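You operate a simulated robot arm through the tools that you are given. There is no shell and no other tool. Be economical: measure what you need, move in short steps, check, and stop when the job is done.

You run a simulated two-armed robot. Do the job below in one go: nothing can be reset, and whatever is moved stays where it is left.

Task
On the top of the blue standing table, pour about 90 ml from the water bottle into the orange cup, holding that steady with the other hand, and put the water bottle back.
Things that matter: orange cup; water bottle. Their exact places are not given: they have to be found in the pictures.

Only the result counts: the job must be done as asked and must still hold three seconds after the hand-in. Knocking over, shifting, dropping, spilling or breaking anything else fails it.

Robot
Two 7-joint arms with two-finger parallel grippers on one trunk, on a base that drives. Base frame: it is fixed to the floor where the robot stands at the start and does not move with it; the origin is under the middle of the robot, x ahead of it, y to its left, z up. Readings come in mm, degrees, newtons and seconds.
The left shoulder is at the start at [60, 143, 823], the right one opposite. Each reaches about 887 mm from its shoulder. Payload 1.57 kg a hand.
The tool frame of a hand sits at the grasp point between the pads (the TCP): z along the fingers, y along the line on which they close. The tips reach 30 mm beyond it. Largest opening 110 mm; finger width 24, thickness 12; the body of the gripper, 48 by 112 mm, starts 78 mm behind the TCP.
Orientation is that of the tool frame in the base frame, as a unit quaternion [w, x, y, z]. With the fingers straight down and closing along the base's y, the tool's x points along the base's -x, its y along +y and its z along -z.

Tools
- The arms move only by the tool send_rows. It takes "left_series", "right_series" or both (then of equal length, played together; a hand with none holds still); each is a list of rows, each a list of 6 numbers: the shift along the base's x, y, z in mm, then the turn, a rotation vector about the base's x, y, z in degrees. In form: [[tx, ty, tz, ax, ay, az], ...]. A call has 1 to 12 rows; each row is the pose to reach, as a shift and turn from the pose commanded when the call began. "left_grip" and "right_grip" are, for a hand that has rows, the finger opening in mm, from 0 to 110, set as the call begins (left out, the last holds). Each row takes 0.2 s and may step no farther than 50 mm and 8.6 degrees from the row before; otherwise, or with a gripper value out of range, the whole call is refused. Where a pose cannot be reached the arm comes as near as it can. A force on the tool above 40 N (or 10 N above the force at the start of the call, whichever is more), or a blocked arm, ends the call early, and 0.2 s more pass. Each finger travels about 45 mm/s and halts on what it meets, pressing with about 27 N; the grip force reading is that of the motor and also rises with nothing between the fingers. The clock runs only during rows and for 0.2 s after the last one: add rows that repeat a pose to give the fingers time. It gives the time, the measured TCP pose, the force on the tool (base axes), the opening and the grip force at its end, in the units of the frame above (readings bear some noise), with the torque about the TCP (base axes, N m) and any sound that the robot's microphone picked up.
- Cameras (640 x 400 px; columns grow to the right, rows downward): "scene" is now at [54.7, -6.5, 1447.3]; the picture's right is [-0.06, -1.00, 0.00], its down [-0.63, 0.04, -0.78] and it looks along [0.77, -0.05, -0.63] (base axes); focal length 274 px, centre (320, 200). "left" rides on the left gripper at [70, -16, -141] in its tool frame; the picture's right is [0.23, 0.97, 0.00], its down [-0.86, 0.20, -0.48] and it looks along [-0.47, 0.11, 0.88] (tool axes); focal length 222 px, centre (320, 200). "right" rides on the right gripper at [70, 16, -141] in its tool frame; the picture's right is [-0.23, 0.97, 0.00], its down [-0.86, -0.20, -0.48] and it looks along [-0.47, -0.11, 0.88] (tool axes); focal length 222 px, centre (320, 200).
- capture(camera): a new picture of that camera. The clock stands still meanwhile.
- raise_lower(by): slides the trunk up (or, below 0, down) by that many mm; the arms and the scene camera ride with it, the base frame stays. It gives what a move gives, with no picture.
- steer(legs): drives the robot by 1 to 6 legs, each [ahead, left, turn to the left] in mm, mm and degrees, along the robot's own axes; the way and the turn of a leg run together, so that a leg with both is an arc; at most 1500 mm and 180 degrees a leg. The arms and the cameras ride along, it lands a little off, and it stops where it bumps. It gives what a move gives.
- pan_tilt(pan, tilt): turns the head with the scene camera to pan (to the left, within 86 degrees either way) and tilt (down, from -29 to 69), counted from straight ahead of the robot. It gives what a move gives.
- point_at(camera, pixels): there is no depth. For up to 12 entries [column, row, z] of the newest picture of that camera ("zoom" is the newest enlarged one), the place [x, y] in the base frame at which the ray of that pixel passes the height z, good to about 3 mm. The clock stands still meanwhile.
- inspect(camera, box): a new picture of the part [left, top, right, bottom] of that camera's present view, enlarged. The clock stands still meanwhile.
- sign_off(): hands the job in; it is judged then, once.

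Keep the steps short. Do not move on a guess: measure, check each grasp and each placing, and mend mistakes. In all there are 80 turns and 58 pictures (those below and enlarged ones count). Leave the grippers open and the arms clear of the work at the hand-in unless told otherwise, and finish with a single line.

The tools are called after ">>>" as a command line: name --argument value ..., lists and objects as JSON in quotes. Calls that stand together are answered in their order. send_rows: Moves the arms, as the interface text tells. Its arguments: {"type":"object","properties":{"left_series":{"type":"array","items":{"type":"array","items":{"type":"number"}}},"left_grip":{"type":"number"},"right_series":{"type":"array","items":{"type":"array","items":{"type":"number"}}},"right_grip":{"type":"number"}},"required":[]} The other tools are called the same way: raise_lower (by) slides the trunk up or down; steer (legs) drives the base; pan_tilt (pan, tilt) turns the head that bears the scene camera; capture (camera) takes a picture; point_at (camera, pixels) gives the place at which the rays of pixels pass given heights; inspect (camera, box) takes an enlarged picture of a part of a camera's view; sign_off () hands the job in.

At the start:

```text
time: 0.0
left_eef_pos: [307.5, 84.6, 1000.1]
left_ee_rot: [0.0, 0.0, 1.0, 0.0]
left_ft_force: [0.6, -0.6, -0.8]
left_ft_torque: [-0.01, 0.03, -0.05]
left_opening: 110.0
left_grasp_force: 0.0
right_eef_pos: [367.1, -280.6, 1000.0]
right_ee_rot: [0.0, 0.0, 1.0, 0.0]
right_ft_force: [0.4, 0.0, -0.6]
right_ft_torque: [0.02, -0.01, 0.01]
right_opening: 109.9
right_grasp_force: 0.1
trunk travel left (down, up): [-421.0, 169.0]
robot x, y, heading: [-5.1, 1.4, 0.0]
head pan, tilt: [-3.7, 39.2]
```

scene: 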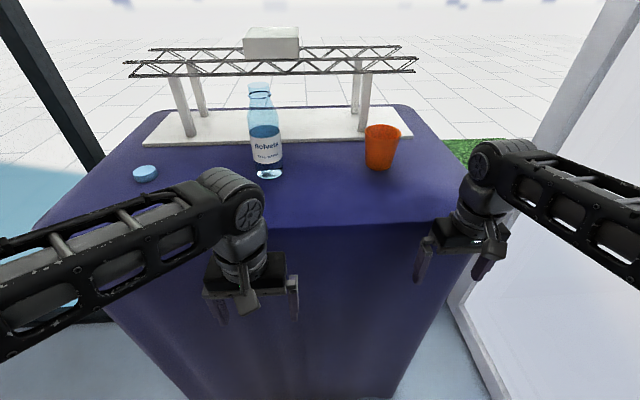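
right: 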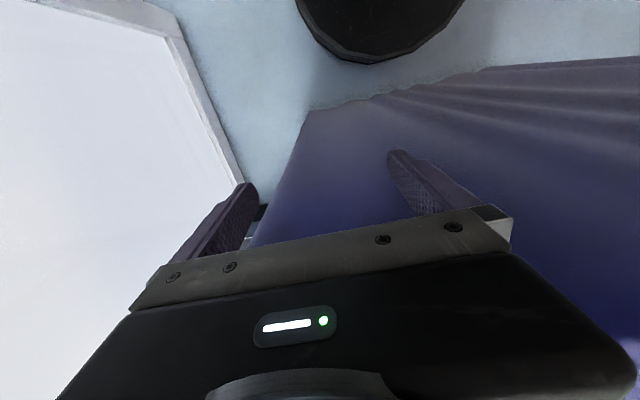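
left: 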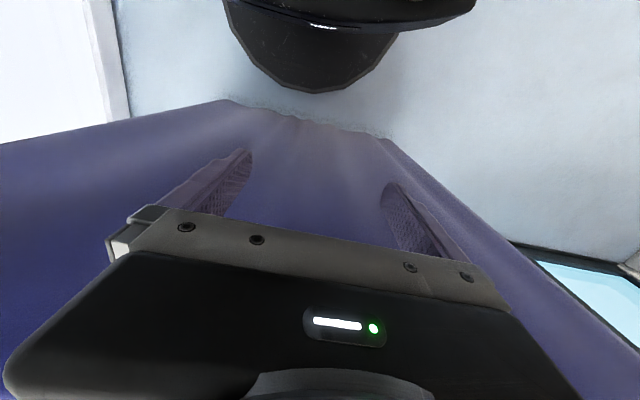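

I see the bottle near (263,130), the orange cup near (382,147), a blue cap-like disc at (145,172), and a truss bridge model behind. I'll enlarge both objects to see details.

>>> inspect --camera "scene" --box '[220, 70, 320, 190]'

>>> inspect --camera "scene" --box '[340, 100, 440, 190]'

>>> point_at --camera "scene" --pixels '[[269, 178, 1000], [269, 178, 900], [378, 168, 1000], [378, 168, 900], [145, 178, 1000], [300, 228, 1000], [300, 228, 900], [415, 120, 1000]]'

```text
3.33 times, centred on (270, 130) of scene
```

zoom: 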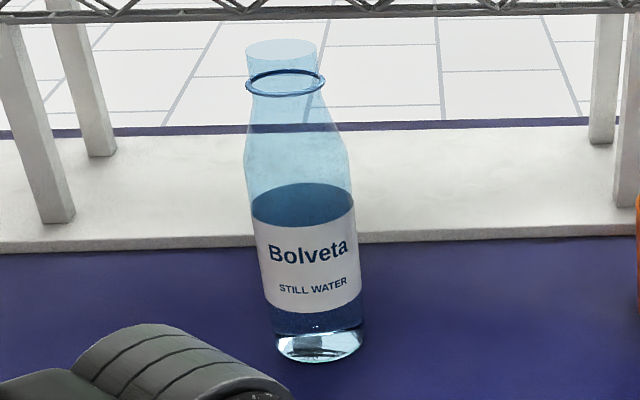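

```text
4.44 times, centred on (390, 145) of scene
```

zoom: 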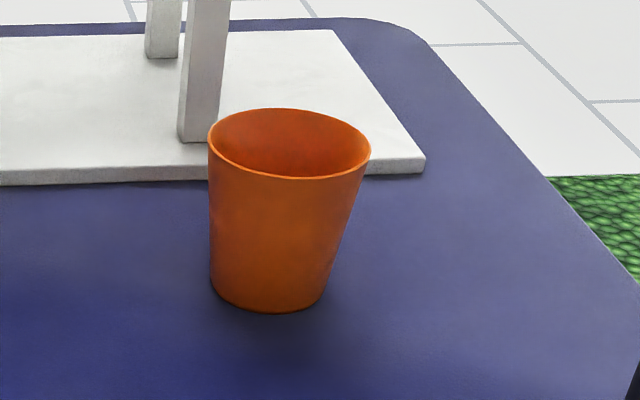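

```text
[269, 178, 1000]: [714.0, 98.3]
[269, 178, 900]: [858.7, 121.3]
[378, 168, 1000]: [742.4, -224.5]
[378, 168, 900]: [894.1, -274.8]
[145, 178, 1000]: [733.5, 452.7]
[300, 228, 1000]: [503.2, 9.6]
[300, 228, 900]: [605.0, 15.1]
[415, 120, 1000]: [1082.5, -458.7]
```

The bottle is open (cap off). The table height is unknown, so I raise the trunk to get a second viewpoint and triangulate.

>>> raise_lower --by 160

>>> capture --camera "scene"

>>> inspect --camera "scene" --box '[240, 90, 440, 240]'

```text
time: 1.8
left_eef_pos: [307.4, 85.2, 1159.2]
left_ee_rot: [0.001, 0.001, 1.0, 0.0]
left_ft_force: [-0.8, -0.4, -0.5]
left_ft_torque: [0.0, -0.02, 0.0]
left_opening: 110.1
left_grasp_force: 0.1
right_eef_pos: [366.9, -279.9, 1160.0]
right_ee_rot: [0.0, 0.0, 1.0, 0.0]
right_ft_force: [-0.4, -0.1, -0.4]
right_ft_torque: [-0.02, 0.01, 0.02]
right_opening: 109.9
right_grasp_force: 0.0
trunk travel left (down, up): [-581.0, 9.0]
robot x, y, heading: [-1.6, 1.9, 0.1]
head pan, tilt: [-3.7, 39.2]
```

```text
52 pictures are left
```

scene: 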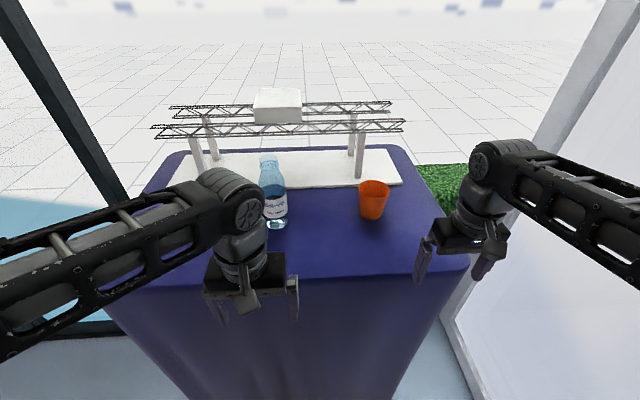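

```text
2.67 times, centred on (340, 165) of scene
```

zoom: 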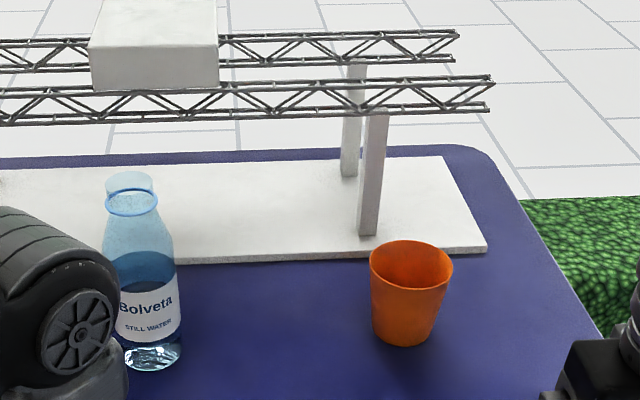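

>>> point_at --camera "zoom" --pixels '[[152, 371, 1000], [152, 371, 900], [403, 346, 1000], [403, 346, 900], [485, 252, 1000], [485, 252, 900]]'

>>> point_at --camera "scene" --pixels '[[272, 277, 900], [470, 266, 900], [183, 152, 900], [400, 150, 900], [140, 275, 900]]'

```text
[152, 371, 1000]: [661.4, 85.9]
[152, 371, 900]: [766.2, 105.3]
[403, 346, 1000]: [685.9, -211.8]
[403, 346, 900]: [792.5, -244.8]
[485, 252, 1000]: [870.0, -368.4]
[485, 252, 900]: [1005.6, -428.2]
```

```text
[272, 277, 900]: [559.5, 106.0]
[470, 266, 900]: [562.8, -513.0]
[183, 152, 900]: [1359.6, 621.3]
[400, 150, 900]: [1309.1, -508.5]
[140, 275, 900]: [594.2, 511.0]
```

Triangulating gives a table top of about z≈1105, the bottle near (559, 65) and the cup near (575,-176). The bottle is about 195 mm tall and 61 mm wide, and the cup about 97 mm tall. I'll pitch both hands to 20° below horizontal, staying in front of the objects and above the table.

>>> send_rows --left_series '[[0, 0, 15, 0, -7, 0], [0, 0, 30, 0, -14, 0], [10, 0, 45, 0, -21, 0], [20, -2, 60, 0, -28, 0], [30, -5, 71, 0, -35, 0], [40, -8, 71, 0, -42, 0], [50, -11, 71, 0, -49, 0], [60, -15, 71, 0, -56, 0], [70, -18, 71, 0, -63, 0], [80, -20, 71, 0, -70, 0], [80, -20, 71, 0, -70, 0]]' --right_series '[[0, -5, 15, 0, -7, 0], [0, -10, 30, 0, -14, 0], [0, -15, 45, 0, -21, 0], [0, -20, 60, 0, -28, 0], [0, -25, 70, 0, -35, 0], [0, -30, 70, 0, -42, 0], [0, -35, 70, 0, -49, 0], [0, -40, 70, 0, -56, 0], [0, -45, 70, 0, -63, 0], [0, -50, 70, 0, -70, 0], [0, -50, 70, 0, -70, 0]]'

>>> capture --camera "scene"

>>> capture --camera "left"

>>> capture --camera "right"

```text
time: 4.2
left_eef_pos: [391.4, 61.1, 1236.2]
left_ee_rot: [0.573, 0.0, 0.82, 0.0]
left_ft_force: [-0.1, 0.9, 0.7]
left_ft_torque: [0.0, -0.02, -0.03]
left_opening: 110.1
left_grasp_force: 0.0
left hand out of reach, approached as far as the arm can: row 10, 11
right_eef_pos: [372.6, -340.3, 1243.2]
right_ee_rot: [0.573, 0.0, 0.819, -0.001]
right_ft_force: [-0.3, 0.9, -0.1]
right_ft_torque: [-0.02, 0.02, -0.04]
right_opening: 109.8
right_grasp_force: 0.0
right hand out of reach, approached as far as the arm can: row 10, 11
trunk travel left (down, up): [-581.0, 9.0]
robot x, y, heading: [0.2, -1.6, 0.7]
head pan, tilt: [-3.7, 39.2]
```

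```text
50 pictures are left
```

scene: 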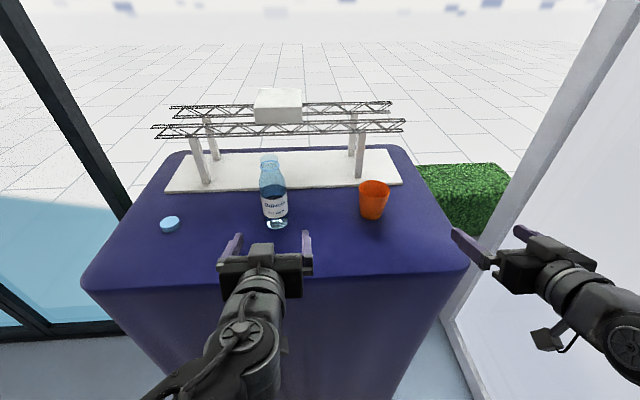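

```text
49 pictures are left
```

left: 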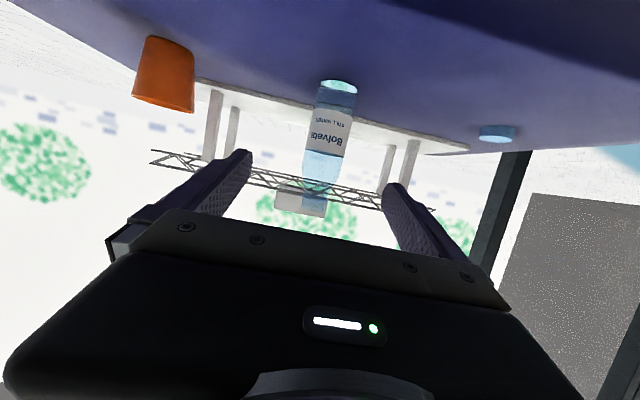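

```text
48 pictures are left
```

right: 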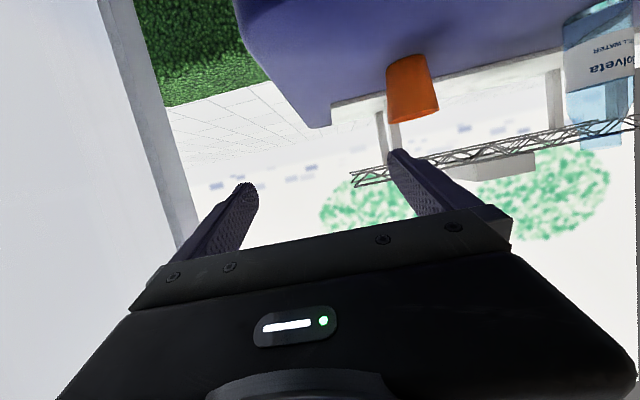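

Both hands are pitched; the reach warnings are because the pose is close to the body. I'll triangulate using the wrist and scene cameras: bottle base, cup base and cup rim.

>>> point_at --camera "left" --pixels '[[338, 86, 1090], [338, 86, 1105], [338, 86, 1120], [168, 41, 1090], [168, 41, 1105], [168, 41, 1120], [313, 205, 1290], [313, 205, 1310]]'

>>> point_at --camera "scene" --pixels '[[276, 225, 1090], [276, 225, 1105], [276, 225, 1120], [372, 216, 1090], [372, 216, 1105], [372, 216, 1120], [267, 158, 1290], [267, 158, 1310], [374, 186, 1200]]'

>>> point_at --camera "right" --pixels '[[408, 58, 1090], [408, 58, 1105], [408, 58, 1120], [414, 120, 1200]]'

>>> inspect --camera "scene" --box '[240, 140, 400, 240]'

```text
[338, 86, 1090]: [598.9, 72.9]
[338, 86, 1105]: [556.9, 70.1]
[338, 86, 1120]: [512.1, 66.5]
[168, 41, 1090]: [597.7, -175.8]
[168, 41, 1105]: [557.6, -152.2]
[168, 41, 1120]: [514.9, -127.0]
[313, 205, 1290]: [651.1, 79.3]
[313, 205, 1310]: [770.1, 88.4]
```

```text
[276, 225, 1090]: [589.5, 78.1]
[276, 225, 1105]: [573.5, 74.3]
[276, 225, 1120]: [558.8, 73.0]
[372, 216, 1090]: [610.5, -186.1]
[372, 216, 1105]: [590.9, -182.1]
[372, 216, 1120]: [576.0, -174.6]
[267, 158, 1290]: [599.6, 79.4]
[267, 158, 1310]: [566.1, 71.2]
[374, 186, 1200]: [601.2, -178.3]
```

```text
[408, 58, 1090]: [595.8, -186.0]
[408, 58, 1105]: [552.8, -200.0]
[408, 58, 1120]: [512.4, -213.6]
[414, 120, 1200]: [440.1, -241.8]
```

```text
4.00 times, centred on (320, 190) of scene
```

zoom: 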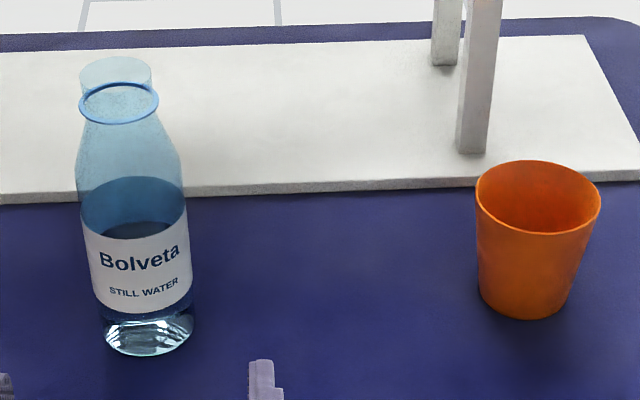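

Table top is at about z≈1090, the bottle at about (587,77), the cup at about (603,-185). I need to check the clearance to the bridge platform and its columns before closing in.

>>> point_at --camera "zoom" --pixels '[[472, 153, 1105], [456, 150, 1105], [300, 190, 1105], [480, 178, 1105], [600, 178, 1105], [538, 300, 1090], [538, 200, 1190], [477, 200, 1190], [601, 200, 1190], [148, 340, 1090], [118, 73, 1295]]'

>>> inspect --camera "left" --box '[120, 20, 380, 230]'

```text
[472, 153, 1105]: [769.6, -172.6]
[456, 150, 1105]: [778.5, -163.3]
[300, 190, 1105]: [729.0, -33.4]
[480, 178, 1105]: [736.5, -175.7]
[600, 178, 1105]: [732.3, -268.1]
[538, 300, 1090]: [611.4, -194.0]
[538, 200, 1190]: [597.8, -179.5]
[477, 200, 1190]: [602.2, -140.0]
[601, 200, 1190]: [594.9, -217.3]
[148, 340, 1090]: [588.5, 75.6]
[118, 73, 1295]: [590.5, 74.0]
```

```text
1.90 times, centred on (250, 125) of left
```

zoom: 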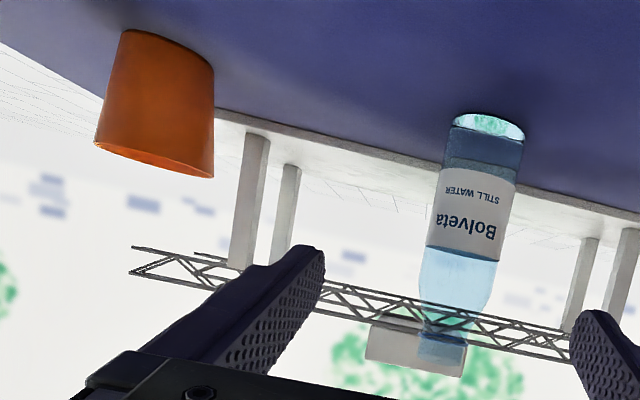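

There is clearance: the platform front is at x≈732 and the columns at about 770. Next the left hand goes to a pre-grasp in front of the bottle, and the right hand yaws 60° to face the cup from the right and front.

>>> send_rows --left_series '[[10, 2, 0, 0, 0, 0], [20, 4, -5, 0, 0, 0], [30, 6, -10, 0, 0, 0], [40, 8, -15, 0, 0, 0], [50, 10, -20, 0, 0, 0], [60, 12, -25, 0, 0, 0], [70, 14, -30, 0, 0, 0], [80, 15, -35, 0, 0, 0], [80, 15, -39, 0, 0, 0], [80, 15, -39, 0, 0, 0]]' --right_series '[[20, 0, 0, 0, 0, 7.5], [40, -10, 0, 0, 0, 15], [60, -20, 0, 0, 0, 22.5], [80, -20, 0, 0, 0, 30], [100, -15, -10, 0, 0, 37.5], [115, -5, -25, 0, 0, 45], [130, 5, -40, 0, 0, 52.5], [145, 15, -55, 0, 0, 60], [155, 25, -70, 0, 0, 60], [155, 25, -75, 0, 0, 60]]'

>>> capture --camera "scene"

>>> capture --camera "right"

>>> capture --camera "left"

```text
time: 6.4
left_eef_pos: [471.5, 75.8, 1198.8]
left_ee_rot: [0.573, 0.001, 0.819, -0.001]
left_ft_force: [-0.7, 0.2, 0.4]
left_ft_torque: [0.0, 0.01, -0.02]
left_opening: 109.9
left_grasp_force: 0.1
right_eef_pos: [530.0, -315.8, 1167.3]
right_ee_rot: [0.497, -0.41, 0.709, 0.287]
right_ft_force: [-0.3, 0.2, 1.0]
right_ft_torque: [0.02, -0.01, 0.0]
right_opening: 110.0
right_grasp_force: 0.0
trunk travel left (down, up): [-581.0, 9.0]
robot x, y, heading: [3.0, -1.0, -0.3]
head pan, tilt: [-3.7, 39.2]
```

```text
45 pictures are left
```

scene: 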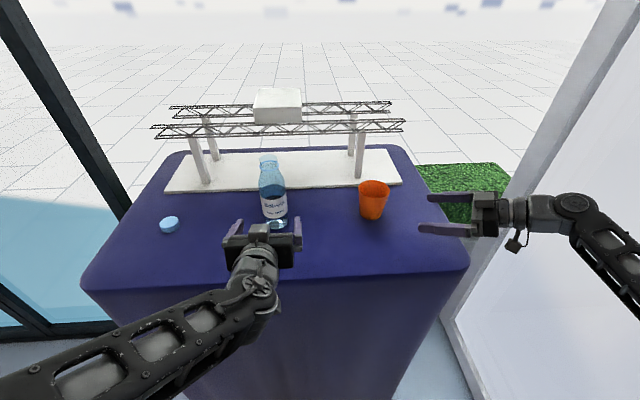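

```text
44 pictures are left
```

right: 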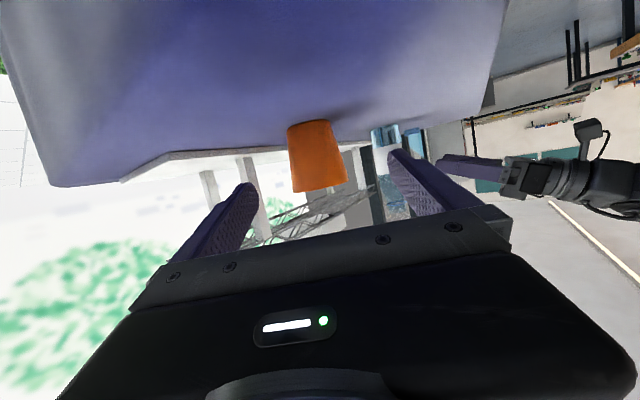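

```text
43 pictures are left
```

left: 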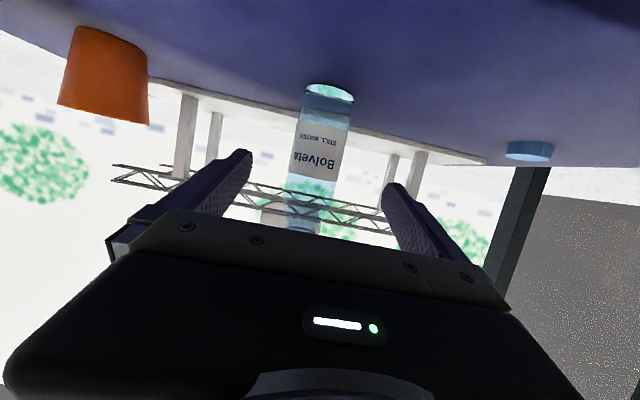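

Both hands look lined up. I check with wrist-camera rays: bottle base (329,92), cup base (309,123), cup rim (320,187).

>>> point_at --camera "left" --pixels '[[329, 92, 1085], [329, 92, 1090], [329, 92, 1095], [316, 170, 1187]]'

>>> point_at --camera "right" --pixels '[[309, 126, 1085], [309, 126, 1090], [309, 126, 1095], [316, 160, 1150], [295, 160, 1150], [343, 160, 1150]]'

>>> point_at --camera "scene" --pixels '[[276, 225, 1085], [276, 225, 1090], [276, 225, 1095], [371, 215, 1085], [371, 215, 1090], [371, 215, 1095], [374, 187, 1190]]'

```text
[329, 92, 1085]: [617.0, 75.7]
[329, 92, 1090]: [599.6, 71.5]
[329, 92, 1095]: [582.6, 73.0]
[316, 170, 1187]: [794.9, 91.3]
```

```text
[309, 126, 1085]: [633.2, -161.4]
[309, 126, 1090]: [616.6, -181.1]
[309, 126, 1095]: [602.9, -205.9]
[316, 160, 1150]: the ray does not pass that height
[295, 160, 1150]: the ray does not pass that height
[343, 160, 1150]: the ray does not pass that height
```

```text
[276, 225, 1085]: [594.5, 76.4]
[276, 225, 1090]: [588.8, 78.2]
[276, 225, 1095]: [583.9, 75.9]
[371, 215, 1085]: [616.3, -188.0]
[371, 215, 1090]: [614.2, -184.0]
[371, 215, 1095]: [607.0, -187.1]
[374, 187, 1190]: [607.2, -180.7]
```

Consistent: bottle (585,75), cup (609,-184), table about 1093. I advance both hands, still open.

>>> send_rows --left_series '[[14, 0, 0, 0, 0, 0], [28, 0, 0, 0, 0, 0], [42, 0, 0, 0, 0, 0], [56, 0, 0, 0, 0, 0], [70, 0, 0, 0, 0, 0], [84, 0, 0, 0, 0, 0], [98, 0, 0, 0, 0, 0], [112, 0, 0, 0, 0, 0], [112, 0, 0, 0, 0, 0]]' --right_series '[[9, 16, -2, 0, 0, 0], [19, 33, -4, 0, 0, 0], [29, 49, -6, 0, 0, 0], [39, 66, -8, 0, 0, 0], [49, 82, -10, 0, 0, 0], [58, 99, -12, 0, 0, 0], [68, 115, -12, 0, 0, 0], [78, 131, -12, 0, 0, 0], [78, 131, -12, 0, 0, 0]]'

>>> inspect --camera "scene" --box '[220, 140, 460, 290]'

>>> capture --camera "right"

>>> capture --camera "left"

```text
time: 8.4
left_eef_pos: [582.8, 75.0, 1199.0]
left_ee_rot: [0.573, 0.001, 0.819, 0.0]
left_ft_force: [-0.7, -0.2, -0.1]
left_ft_torque: [-0.01, 0.0, 0.02]
left_opening: 110.1
left_grasp_force: 0.2
right_eef_pos: [606.3, -186.4, 1156.0]
right_ee_rot: [0.497, -0.409, 0.71, 0.286]
right_ft_force: [0.0, -0.8, -0.1]
right_ft_torque: [-0.04, -0.03, 0.01]
right_opening: 110.2
right_grasp_force: 0.1
trunk travel left (down, up): [-581.0, 9.0]
robot x, y, heading: [-0.7, 0.2, -0.1]
head pan, tilt: [-3.7, 39.2]
```

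```text
2.67 times, centred on (340, 215) of scene
```

zoom: 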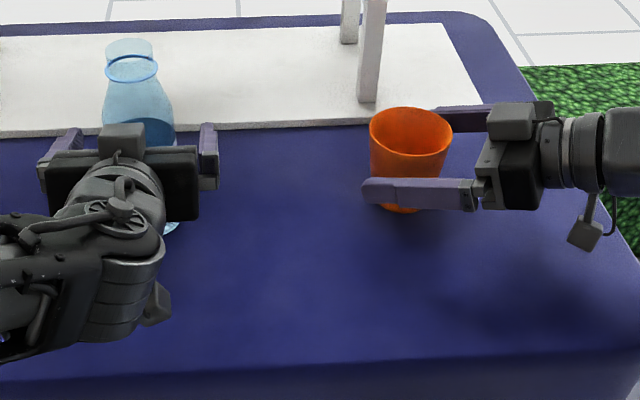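

```text
41 pictures are left
```

right: 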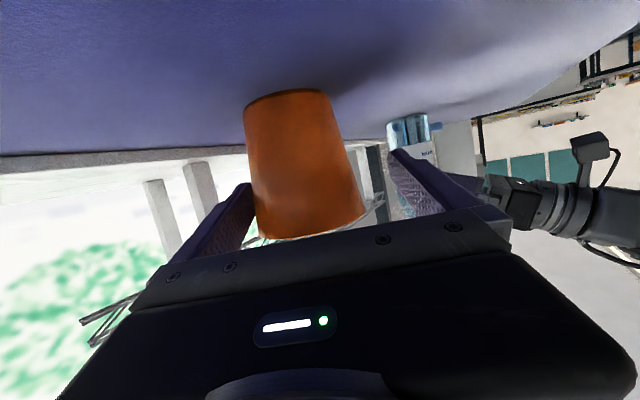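

```text
40 pictures are left
```

left: 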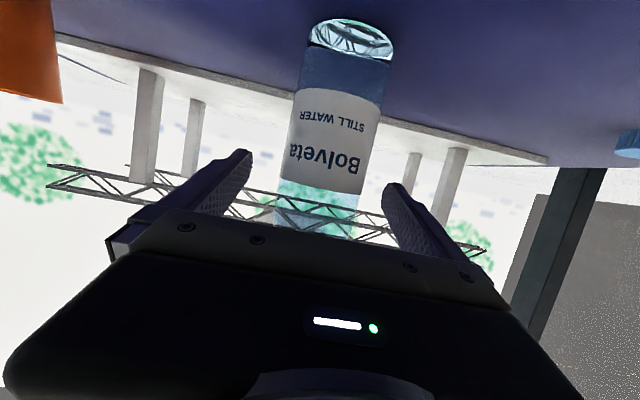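

The bottle is centred. In the right view the cup looks about 10 mm off centre toward tool −y, so I check it against the scene view.

>>> point_at --camera "zoom" --pixels '[[411, 131, 1190], [411, 131, 1185], [370, 130, 1188], [453, 132, 1188], [400, 197, 1093], [410, 108, 1188], [410, 156, 1188], [365, 185, 1160], [440, 108, 1160]]'

>>> point_at --camera "right" --pixels '[[288, 97, 1088], [288, 97, 1093], [288, 97, 1098], [244, 100, 1093], [330, 92, 1093]]'

```text
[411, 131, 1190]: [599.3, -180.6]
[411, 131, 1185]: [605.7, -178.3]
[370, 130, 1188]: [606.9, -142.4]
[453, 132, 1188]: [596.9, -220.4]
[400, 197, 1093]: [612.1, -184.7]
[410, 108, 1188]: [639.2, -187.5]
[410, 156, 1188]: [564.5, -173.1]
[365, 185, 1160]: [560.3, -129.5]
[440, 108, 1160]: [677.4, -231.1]
```

```text
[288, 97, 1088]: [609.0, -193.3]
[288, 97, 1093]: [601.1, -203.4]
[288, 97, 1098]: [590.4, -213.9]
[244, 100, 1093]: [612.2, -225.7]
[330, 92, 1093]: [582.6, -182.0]
```

The near view is the most trustworthy: I shift the right hand 8 mm along its closing line, (+7,-4), then recheck.

>>> send_rows --right_series '[[4, -2, 0, 0, 0, 0], [7, -4, 0, 0, 0, 0], [7, -4, 0, 0, 0, 0]]'

>>> capture --camera "right"

```text
time: 9.2
left_eef_pos: [583.2, 74.9, 1198.8]
left_ee_rot: [0.573, -0.001, 0.819, 0.001]
left_ft_force: [-0.3, -0.4, 0.4]
left_ft_torque: [-0.04, 0.0, -0.01]
left_opening: 110.1
left_grasp_force: 0.0
right_eef_pos: [613.2, -189.5, 1156.1]
right_ee_rot: [0.497, -0.409, 0.71, 0.286]
right_ft_force: [0.8, -0.5, 0.1]
right_ft_torque: [-0.02, 0.02, 0.02]
right_opening: 109.9
right_grasp_force: 0.1
trunk travel left (down, up): [-581.0, 9.0]
robot x, y, heading: [-0.9, -0.3, 0.0]
head pan, tilt: [-3.7, 39.2]
```

```text
39 pictures are left
```

right: 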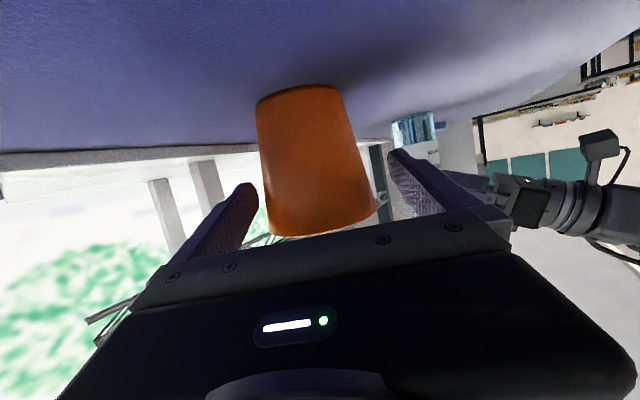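

Centred now. I close both grippers.

>>> send_rows --left_series '[[0, 0, 0, 0, 0, 0], [0, 0, 0, 0, 0, 0], [0, 0, 0, 0, 0, 0], [0, 0, 0, 0, 0, 0], [0, 0, 0, 0, 0, 0], [0, 0, 0, 0, 0, 0]]' --right_series '[[0, 0, 0, 0, 0, 0], [0, 0, 0, 0, 0, 0], [0, 0, 0, 0, 0, 0], [0, 0, 0, 0, 0, 0], [0, 0, 0, 0, 0, 0], [0, 0, 0, 0, 0, 0]]' --left_grip 45 --right_grip 55

>>> inspect --camera "scene" --box '[220, 140, 460, 290]'

```text
time: 10.6
left_eef_pos: [584.0, 75.1, 1197.8]
left_ee_rot: [0.574, 0.0, 0.819, 0.0]
left_ft_force: [1.1, -0.5, -0.7]
left_ft_torque: [0.0, -0.03, 0.0]
left_opening: 62.2
left_grasp_force: 26.8
right_eef_pos: [614.4, -188.9, 1156.6]
right_ee_rot: [0.497, -0.409, 0.71, 0.286]
right_ft_force: [0.3, -0.5, 1.7]
right_ft_torque: [-0.01, -0.01, -0.02]
right_opening: 78.2
right_grasp_force: 26.7
trunk travel left (down, up): [-581.0, 9.0]
robot x, y, heading: [1.9, 2.6, -0.0]
head pan, tilt: [-3.7, 39.2]
```

```text
2.67 times, centred on (340, 215) of scene
```

zoom: 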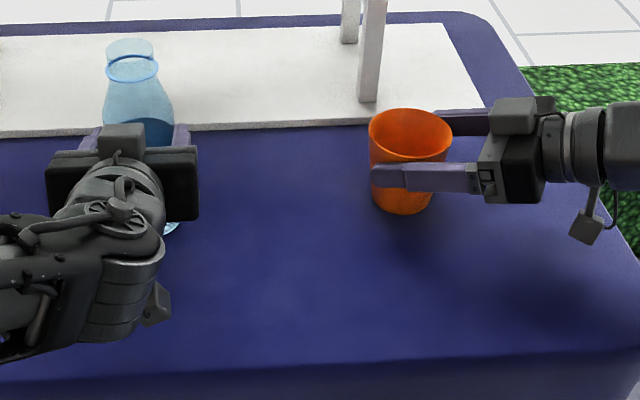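

Both are gripped: bottle at 62 mm opening, cup at 78 mm, each about 27 N. I lift the bottle straight up 60 mm and read its weight several times.

>>> send_rows --left_series '[[0, 0, 10, 0, 0, 0], [0, 0, 20, 0, 0, 0], [0, 0, 35, 0, 0, 0], [0, 0, 50, 0, 0, 0], [0, 0, 60, 0, 0, 0], [0, 0, 60, 0, 0, 0], [0, 0, 60, 0, 0, 0], [0, 0, 60, 0, 0, 0]]'

>>> send_rows --left_series '[[0, 0, 0, 0, 0, 0]]'

>>> send_rows --left_series '[[0, 0, 0, 0, 0, 0]]'

>>> send_rows --left_series '[[0, 0, 0, 0, 0, 0]]'

>>> send_rows --left_series '[[0, 0, 0, 0, 0, 0]]'

>>> send_rows --left_series '[[0, 0, 0, 0, 0, 0]]'

>>> inspect --camera "scene" --box '[220, 110, 460, 260]'

>>> capture --camera "left"

```text
time: 12.4
left_eef_pos: [583.7, 75.9, 1257.6]
left_ee_rot: [0.573, -0.001, 0.82, 0.001]
left_ft_force: [-0.4, -0.4, -2.5]
left_ft_torque: [-0.01, 0.07, 0.01]
left_opening: 62.3
left_grasp_force: 26.8
right_eef_pos: [613.8, -189.0, 1156.1]
right_ee_rot: [0.496, -0.411, 0.709, 0.287]
right_ft_force: [-0.4, -0.7, 1.3]
right_ft_torque: [0.04, 0.02, -0.01]
right_opening: 77.8
right_grasp_force: 26.9
trunk travel left (down, up): [-581.0, 9.0]
robot x, y, heading: [0.9, -2.4, 0.1]
head pan, tilt: [-3.7, 39.2]
```

```text
time: 12.8
left_eef_pos: [583.2, 75.1, 1257.9]
left_ee_rot: [0.574, 0.0, 0.819, 0.0]
left_ft_force: [0.4, 0.1, -1.9]
left_ft_torque: [0.02, 0.05, 0.0]
left_opening: 62.4
left_grasp_force: 26.8
right_eef_pos: [614.4, -188.9, 1156.3]
right_ee_rot: [0.497, -0.409, 0.71, 0.286]
right_ft_force: [-0.3, 0.2, 1.3]
right_ft_torque: [0.01, 0.01, 0.02]
right_opening: 78.3
right_grasp_force: 27.3
trunk travel left (down, up): [-581.0, 9.0]
robot x, y, heading: [-3.7, 1.6, 0.1]
head pan, tilt: [-3.7, 39.2]
```

```text
time: 13.2
left_eef_pos: [585.0, 75.3, 1257.6]
left_ee_rot: [0.573, -0.001, 0.82, 0.0]
left_ft_force: [-0.2, 0.4, -2.0]
left_ft_torque: [0.02, 0.02, 0.02]
left_opening: 62.1
left_grasp_force: 26.9
right_eef_pos: [613.8, -189.9, 1155.2]
right_ee_rot: [0.497, -0.409, 0.71, 0.286]
right_ft_force: [0.6, -0.4, 0.3]
right_ft_torque: [0.01, 0.01, 0.03]
right_opening: 78.0
right_grasp_force: 26.8
trunk travel left (down, up): [-581.0, 9.0]
robot x, y, heading: [2.1, 2.0, -0.0]
head pan, tilt: [-3.7, 39.2]
```

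```text
time: 13.6
left_eef_pos: [583.6, 76.0, 1257.3]
left_ee_rot: [0.573, 0.0, 0.819, -0.001]
left_ft_force: [0.6, -0.5, -2.5]
left_ft_torque: [-0.04, 0.07, -0.01]
left_opening: 62.2
left_grasp_force: 27.3
right_eef_pos: [614.5, -188.7, 1156.5]
right_ee_rot: [0.496, -0.41, 0.709, 0.287]
right_ft_force: [-1.1, 0.0, 0.0]
right_ft_torque: [-0.01, 0.01, -0.01]
right_opening: 78.1
right_grasp_force: 26.9
trunk travel left (down, up): [-581.0, 9.0]
robot x, y, heading: [-3.5, -0.5, 0.1]
head pan, tilt: [-3.7, 39.2]
```

```text
time: 14.0
left_eef_pos: [584.3, 75.0, 1258.9]
left_ee_rot: [0.574, 0.0, 0.819, 0.0]
left_ft_force: [0.2, 0.0, -2.2]
left_ft_torque: [0.0, 0.03, 0.0]
left_opening: 62.4
left_grasp_force: 27.4
right_eef_pos: [614.1, -189.4, 1156.4]
right_ee_rot: [0.496, -0.41, 0.709, 0.287]
right_ft_force: [0.2, 0.8, 0.0]
right_ft_torque: [-0.05, 0.03, 0.03]
right_opening: 78.1
right_grasp_force: 26.8
trunk travel left (down, up): [-581.0, 9.0]
robot x, y, heading: [1.5, -1.8, 0.2]
head pan, tilt: [-3.7, 39.2]
```

```text
time: 14.4
left_eef_pos: [584.2, 75.0, 1258.2]
left_ee_rot: [0.574, 0.0, 0.819, 0.0]
left_ft_force: [0.1, 0.0, -2.1]
left_ft_torque: [0.04, 0.04, -0.01]
left_opening: 62.3
left_grasp_force: 26.9
right_eef_pos: [613.9, -190.4, 1155.8]
right_ee_rot: [0.496, -0.41, 0.71, 0.287]
right_ft_force: [-0.8, -0.2, -0.7]
right_ft_torque: [0.0, 0.03, -0.01]
right_opening: 77.9
right_grasp_force: 26.2
trunk travel left (down, up): [-581.0, 9.0]
robot x, y, heading: [-1.6, -1.4, -0.1]
head pan, tilt: [-3.7, 39.2]
```

```text
2.67 times, centred on (340, 185) of scene
```

zoom: 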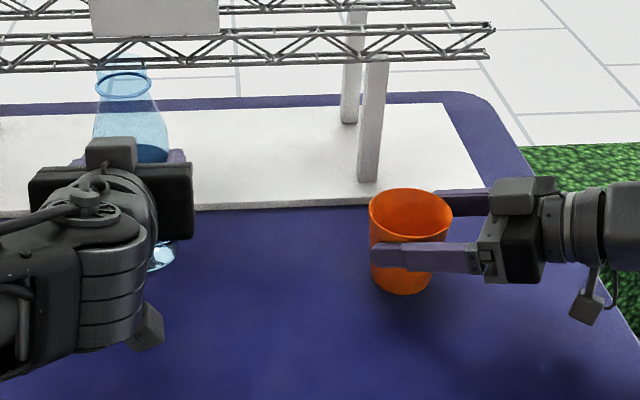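

```text
36 pictures are left
```

left: 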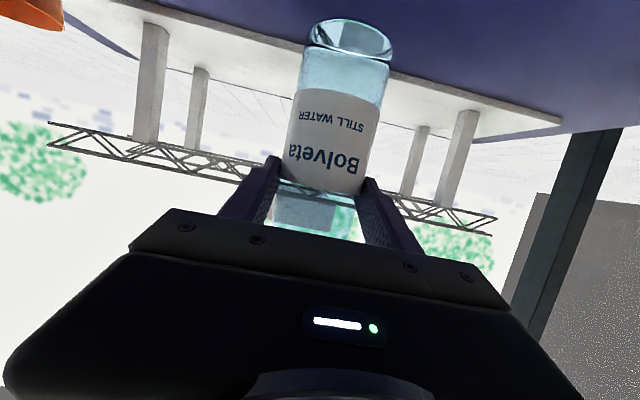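

The loaded bottle weighs about 2.2 N (≈224 g), so 90 ml means a drop of 0.88 N, to about 1.32 N. I carry it upright beside the cup.

>>> send_rows --left_series '[[2, -10, 2, 0, 0, 0], [5, -25, 4, 0, 0, 0], [8, -43, 6, 0, 0, 0], [12, -61, 8, 0, 0, 0], [15, -79, 10, 0, 0, 0], [18, -97, 12, 0, 0, 0], [21, -112, 12, 0, 0, 0], [24, -122, 12, 0, 0, 0], [25, -128, 12, 0, 0, 0], [25, -130, 12, 0, 0, 0], [25, -130, 12, 0, 0, 0]]'

>>> inspect --camera "scene" --box '[220, 110, 460, 260]'

```text
time: 16.8
left_eef_pos: [608.2, -52.0, 1270.2]
left_ee_rot: [0.574, 0.0, 0.819, 0.0]
left_ft_force: [-0.6, -0.1, -1.9]
left_ft_torque: [0.0, 0.03, -0.03]
left_opening: 62.2
left_grasp_force: 26.5
right_eef_pos: [614.6, -189.7, 1157.0]
right_ee_rot: [0.496, -0.409, 0.71, 0.286]
right_ft_force: [0.1, 0.6, -0.2]
right_ft_torque: [-0.01, 0.0, 0.0]
right_opening: 78.1
right_grasp_force: 26.6
trunk travel left (down, up): [-581.0, 9.0]
robot x, y, heading: [1.2, 3.8, 0.1]
head pan, tilt: [-3.7, 39.2]
```

```text
2.67 times, centred on (340, 185) of scene
```

zoom: 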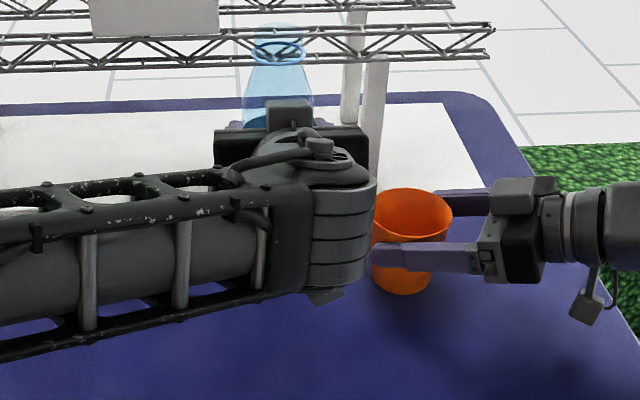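

Clear so far. I now tilt 56° toward the cup about base +x, well below the pouring angle, and look.

>>> send_rows --left_series '[[0, 0, 0, 7, 0, 0], [0, 0, 0, 14, 0, 0], [0, 0, 0, 21, 0, 0], [0, 0, 0, 28, 0, 0], [0, 0, 0, 35, 0, 0], [0, 0, 0, 42, 0, 0], [0, 0, 0, 49, 0, 0], [0, 0, 0, 56, 0, 0], [0, 0, 0, 56, 0, 0]]'

>>> inspect --camera "scene" --box '[220, 110, 460, 260]'

>>> capture --camera "right"

```text
time: 18.8
left_eef_pos: [608.7, -53.9, 1271.2]
left_ee_rot: [0.506, 0.27, 0.723, 0.385]
left_ft_force: [0.0, -1.1, -2.3]
left_ft_torque: [-0.12, 0.03, 0.02]
left_opening: 62.3
left_grasp_force: 26.7
right_eef_pos: [614.3, -189.3, 1156.1]
right_ee_rot: [0.497, -0.409, 0.71, 0.286]
right_ft_force: [-0.3, 0.1, 0.2]
right_ft_torque: [0.01, -0.04, 0.02]
right_opening: 78.0
right_grasp_force: 26.9
trunk travel left (down, up): [-581.0, 9.0]
robot x, y, heading: [-3.6, -3.1, 0.1]
head pan, tilt: [-3.7, 39.2]
```

```text
2.67 times, centred on (340, 185) of scene
```

zoom: 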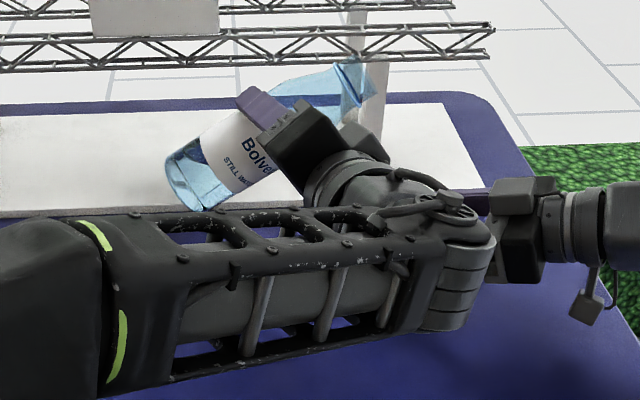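

```text
33 pictures are left
```

right: 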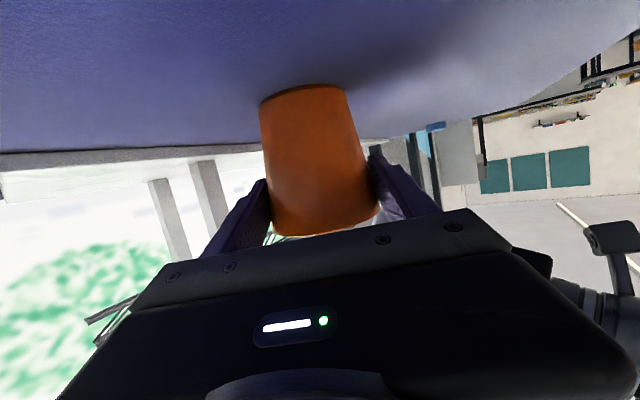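

The left wrist leans right and hides the cup. I'll yaw the hand −20° about z (wrist moves left) and shift x so the mouth stays in line with the cup.

>>> send_rows --left_series '[[8, -4, 0, 0, 0, -5], [16, -8, 0, 0, 0, -10], [24, -13, 0, 0, 0, -15], [33, -18, 0, 0, 0, -20], [33, -18, 0, 0, 0, -20]]'

>>> capture --camera "scene"

>>> inspect --camera "scene" --box '[260, 110, 460, 235]'

```text
time: 20.0
left_eef_pos: [640.2, -71.0, 1270.9]
left_ee_rot: [0.566, 0.391, 0.666, 0.29]
left_ft_force: [0.2, 0.4, -1.3]
left_ft_torque: [-0.07, 0.06, 0.0]
left_opening: 62.4
left_grasp_force: 27.1
right_eef_pos: [614.5, -189.6, 1157.2]
right_ee_rot: [0.497, -0.409, 0.709, 0.287]
right_ft_force: [-0.7, -0.3, 0.1]
right_ft_torque: [0.0, -0.01, -0.01]
right_opening: 77.9
right_grasp_force: 27.2
trunk travel left (down, up): [-581.0, 9.0]
robot x, y, heading: [0.3, -1.1, -0.1]
head pan, tilt: [-3.7, 39.2]
```

```text
32 pictures are left
```

scene: 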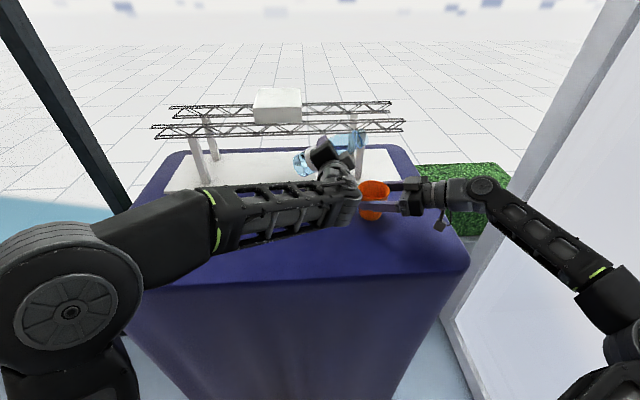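

```text
3.20 times, centred on (360, 172) of scene
```

zoom: 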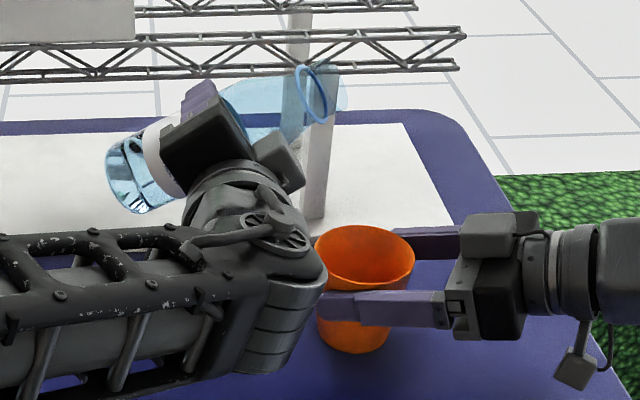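

The cup is visible again. I check the mouth centre position at zoom (333,90), and the cup rim.

>>> point_at --camera "zoom" --pixels '[[333, 90, 1317], [333, 90, 1327], [333, 90, 1337], [365, 258, 1185], [365, 258, 1195], [316, 255, 1190], [415, 258, 1190]]'

```text
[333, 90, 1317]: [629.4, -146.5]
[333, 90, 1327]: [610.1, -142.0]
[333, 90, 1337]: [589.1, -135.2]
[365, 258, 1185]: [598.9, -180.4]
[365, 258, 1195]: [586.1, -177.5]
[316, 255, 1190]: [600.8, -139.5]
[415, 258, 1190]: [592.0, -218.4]
```

The mouth matches the model. I tilt to 72° about the yawed axis while lowering, so that the lip sits over the cup.

>>> send_rows --left_series '[[0, -2, -10, 3.76, -1.37, 0], [0, -3, -20, 7.52, -2.74, 0], [0, -5, -28, 11.28, -4.1, 0], [0, -6, -35, 15.04, -5.47, 0], [0, -6, -35, 15.04, -5.47, 0], [0, -6, -35, 15.04, -5.47, 0]]'

>>> inspect --camera "scene" --box '[290, 130, 410, 225]'

```text
time: 21.4
left_eef_pos: [640.7, -77.4, 1234.0]
left_ee_rot: [0.54, 0.448, 0.594, 0.394]
left_ft_force: [-0.2, 0.8, -2.4]
left_ft_torque: [-0.08, 0.08, -0.02]
left_opening: 62.4
left_grasp_force: 27.4
right_eef_pos: [614.6, -189.3, 1156.6]
right_ee_rot: [0.497, -0.41, 0.709, 0.287]
right_ft_force: [-0.4, -0.5, -0.2]
right_ft_torque: [0.0, 0.0, -0.01]
right_opening: 77.9
right_grasp_force: 27.3
trunk travel left (down, up): [-581.0, 9.0]
robot x, y, heading: [0.3, 3.8, 0.1]
head pan, tilt: [-3.7, 39.2]
```

```text
4.21 times, centred on (350, 178) of scene
```

zoom: 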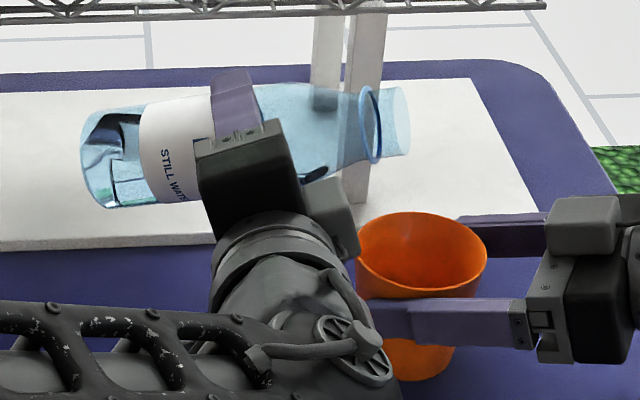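

Water is close to reaching the neck (dark patch at (315,175)). I check the lip position at zoom (402,156).

>>> point_at --camera "zoom" --pixels '[[402, 156, 1238], [402, 156, 1248], [402, 156, 1258], [408, 120, 1265], [421, 252, 1190], [357, 240, 1190], [487, 255, 1190]]'

```text
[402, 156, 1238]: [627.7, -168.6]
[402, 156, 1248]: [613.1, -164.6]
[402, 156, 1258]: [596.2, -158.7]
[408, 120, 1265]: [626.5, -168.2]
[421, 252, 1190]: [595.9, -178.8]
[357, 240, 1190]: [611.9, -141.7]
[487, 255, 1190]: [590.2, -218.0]
```

The lip is at about (611,-165,1248) and the cup centre about (600,-180). I nudge (−7,−4), tilt to 76°, then take extra readings.

>>> send_rows --left_series '[[-3, -2, -1, 1.88, -0.68, 0], [-7, -4, -3, 3.76, -1.37, 0], [-7, -4, -3, 3.76, -1.37, 0], [-7, -4, -3, 3.76, -1.37, 0]]'

>>> send_rows --left_series '[[0, 0, 0, 0, 0, 0]]'

>>> inspect --camera "scene" --box '[290, 130, 410, 225]'

```text
time: 22.4
left_eef_pos: [634.0, -81.2, 1232.3]
left_ee_rot: [0.533, 0.46, 0.574, 0.418]
left_ft_force: [0.4, 0.8, -2.2]
left_ft_torque: [-0.1, 0.07, 0.02]
left_opening: 62.3
left_grasp_force: 26.7
right_eef_pos: [614.0, -189.7, 1155.5]
right_ee_rot: [0.497, -0.409, 0.71, 0.286]
right_ft_force: [0.0, 0.7, 0.0]
right_ft_torque: [0.03, 0.01, -0.01]
right_opening: 77.7
right_grasp_force: 27.4
trunk travel left (down, up): [-581.0, 9.0]
robot x, y, heading: [0.9, -0.6, 0.1]
head pan, tilt: [-3.7, 39.2]
```

```text
time: 22.8
left_eef_pos: [635.0, -82.1, 1230.5]
left_ee_rot: [0.532, 0.46, 0.574, 0.419]
left_ft_force: [-0.1, -0.6, -3.0]
left_ft_torque: [-0.05, 0.07, -0.03]
left_opening: 62.4
left_grasp_force: 26.9
right_eef_pos: [614.1, -189.8, 1154.8]
right_ee_rot: [0.497, -0.409, 0.709, 0.287]
right_ft_force: [-0.3, -0.5, 0.0]
right_ft_torque: [-0.03, 0.01, 0.0]
right_opening: 78.0
right_grasp_force: 27.6
trunk travel left (down, up): [-581.0, 9.0]
robot x, y, heading: [-1.3, -2.5, -0.0]
head pan, tilt: [-3.7, 39.2]
```

```text
4.21 times, centred on (350, 178) of scene
```

zoom: 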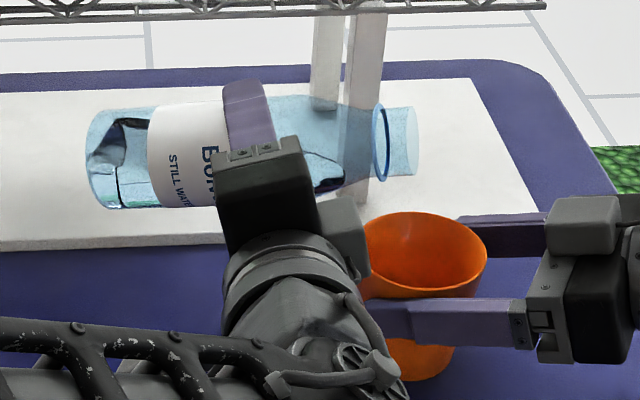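

No flow yet; the water front is in the neck (342,180). I tilt to 80°.

>>> send_rows --left_series '[[0, 0, 0, 0.94, -0.34, 0], [0, 0, 0, 1.88, -0.68, 0], [0, 0, 0, 2.82, -1.03, 0], [0, 0, 0, 3.76, -1.37, 0], [0, 0, 0, 3.76, -1.37, 0], [0, 0, 0, 3.76, -1.37, 0]]'

>>> inspect --camera "scene" --box '[290, 130, 410, 225]'

```text
time: 24.2
left_eef_pos: [635.5, -82.5, 1231.5]
left_ee_rot: [0.524, 0.472, 0.554, 0.442]
left_ft_force: [-0.6, -0.1, -2.2]
left_ft_torque: [-0.06, 0.09, 0.04]
left_opening: 62.5
left_grasp_force: 26.9
right_eef_pos: [614.3, -189.5, 1154.9]
right_ee_rot: [0.497, -0.409, 0.709, 0.287]
right_ft_force: [-0.1, -0.3, 0.5]
right_ft_torque: [-0.01, 0.02, 0.0]
right_opening: 77.6
right_grasp_force: 27.1
trunk travel left (down, up): [-581.0, 9.0]
robot x, y, heading: [2.1, -1.2, 0.0]
head pan, tilt: [-3.7, 39.2]
```

```text
4.21 times, centred on (350, 178) of scene
```

zoom: 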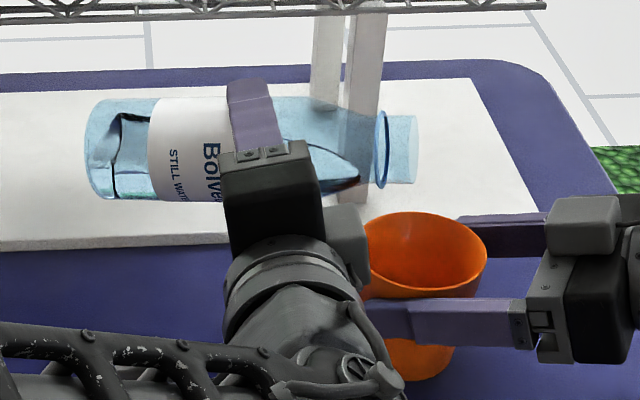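

The front is at 360 and there is still no flow. On to 84°, raising 4 mm for clearance.

>>> send_rows --left_series '[[0, 0, 1, 0.94, -0.34, 0], [0, 0, 2, 1.88, -0.68, 0], [0, 0, 3, 2.82, -1.03, 0], [0, 0, 4, 3.76, -1.37, 0], [0, 0, 4, 3.76, -1.37, 0], [0, 0, 4, 3.76, -1.37, 0]]'

>>> inspect --camera "scene" --box '[290, 130, 410, 225]'

```text
time: 25.6
left_eef_pos: [634.7, -82.0, 1237.3]
left_ee_rot: [0.515, 0.484, 0.532, 0.466]
left_ft_force: [-0.4, -0.5, -2.6]
left_ft_torque: [-0.07, 0.1, 0.02]
left_opening: 62.3
left_grasp_force: 27.1
right_eef_pos: [614.6, -189.5, 1156.4]
right_ee_rot: [0.497, -0.409, 0.71, 0.287]
right_ft_force: [0.9, 0.2, 0.5]
right_ft_torque: [-0.02, 0.0, 0.01]
right_opening: 77.5
right_grasp_force: 27.4
trunk travel left (down, up): [-581.0, 9.0]
robot x, y, heading: [-0.4, -1.9, 0.0]
head pan, tilt: [-3.7, 39.2]
```

```text
4.21 times, centred on (350, 178) of scene
```

zoom: 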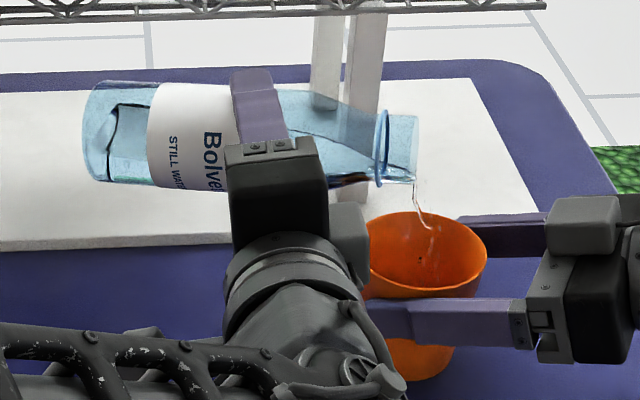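

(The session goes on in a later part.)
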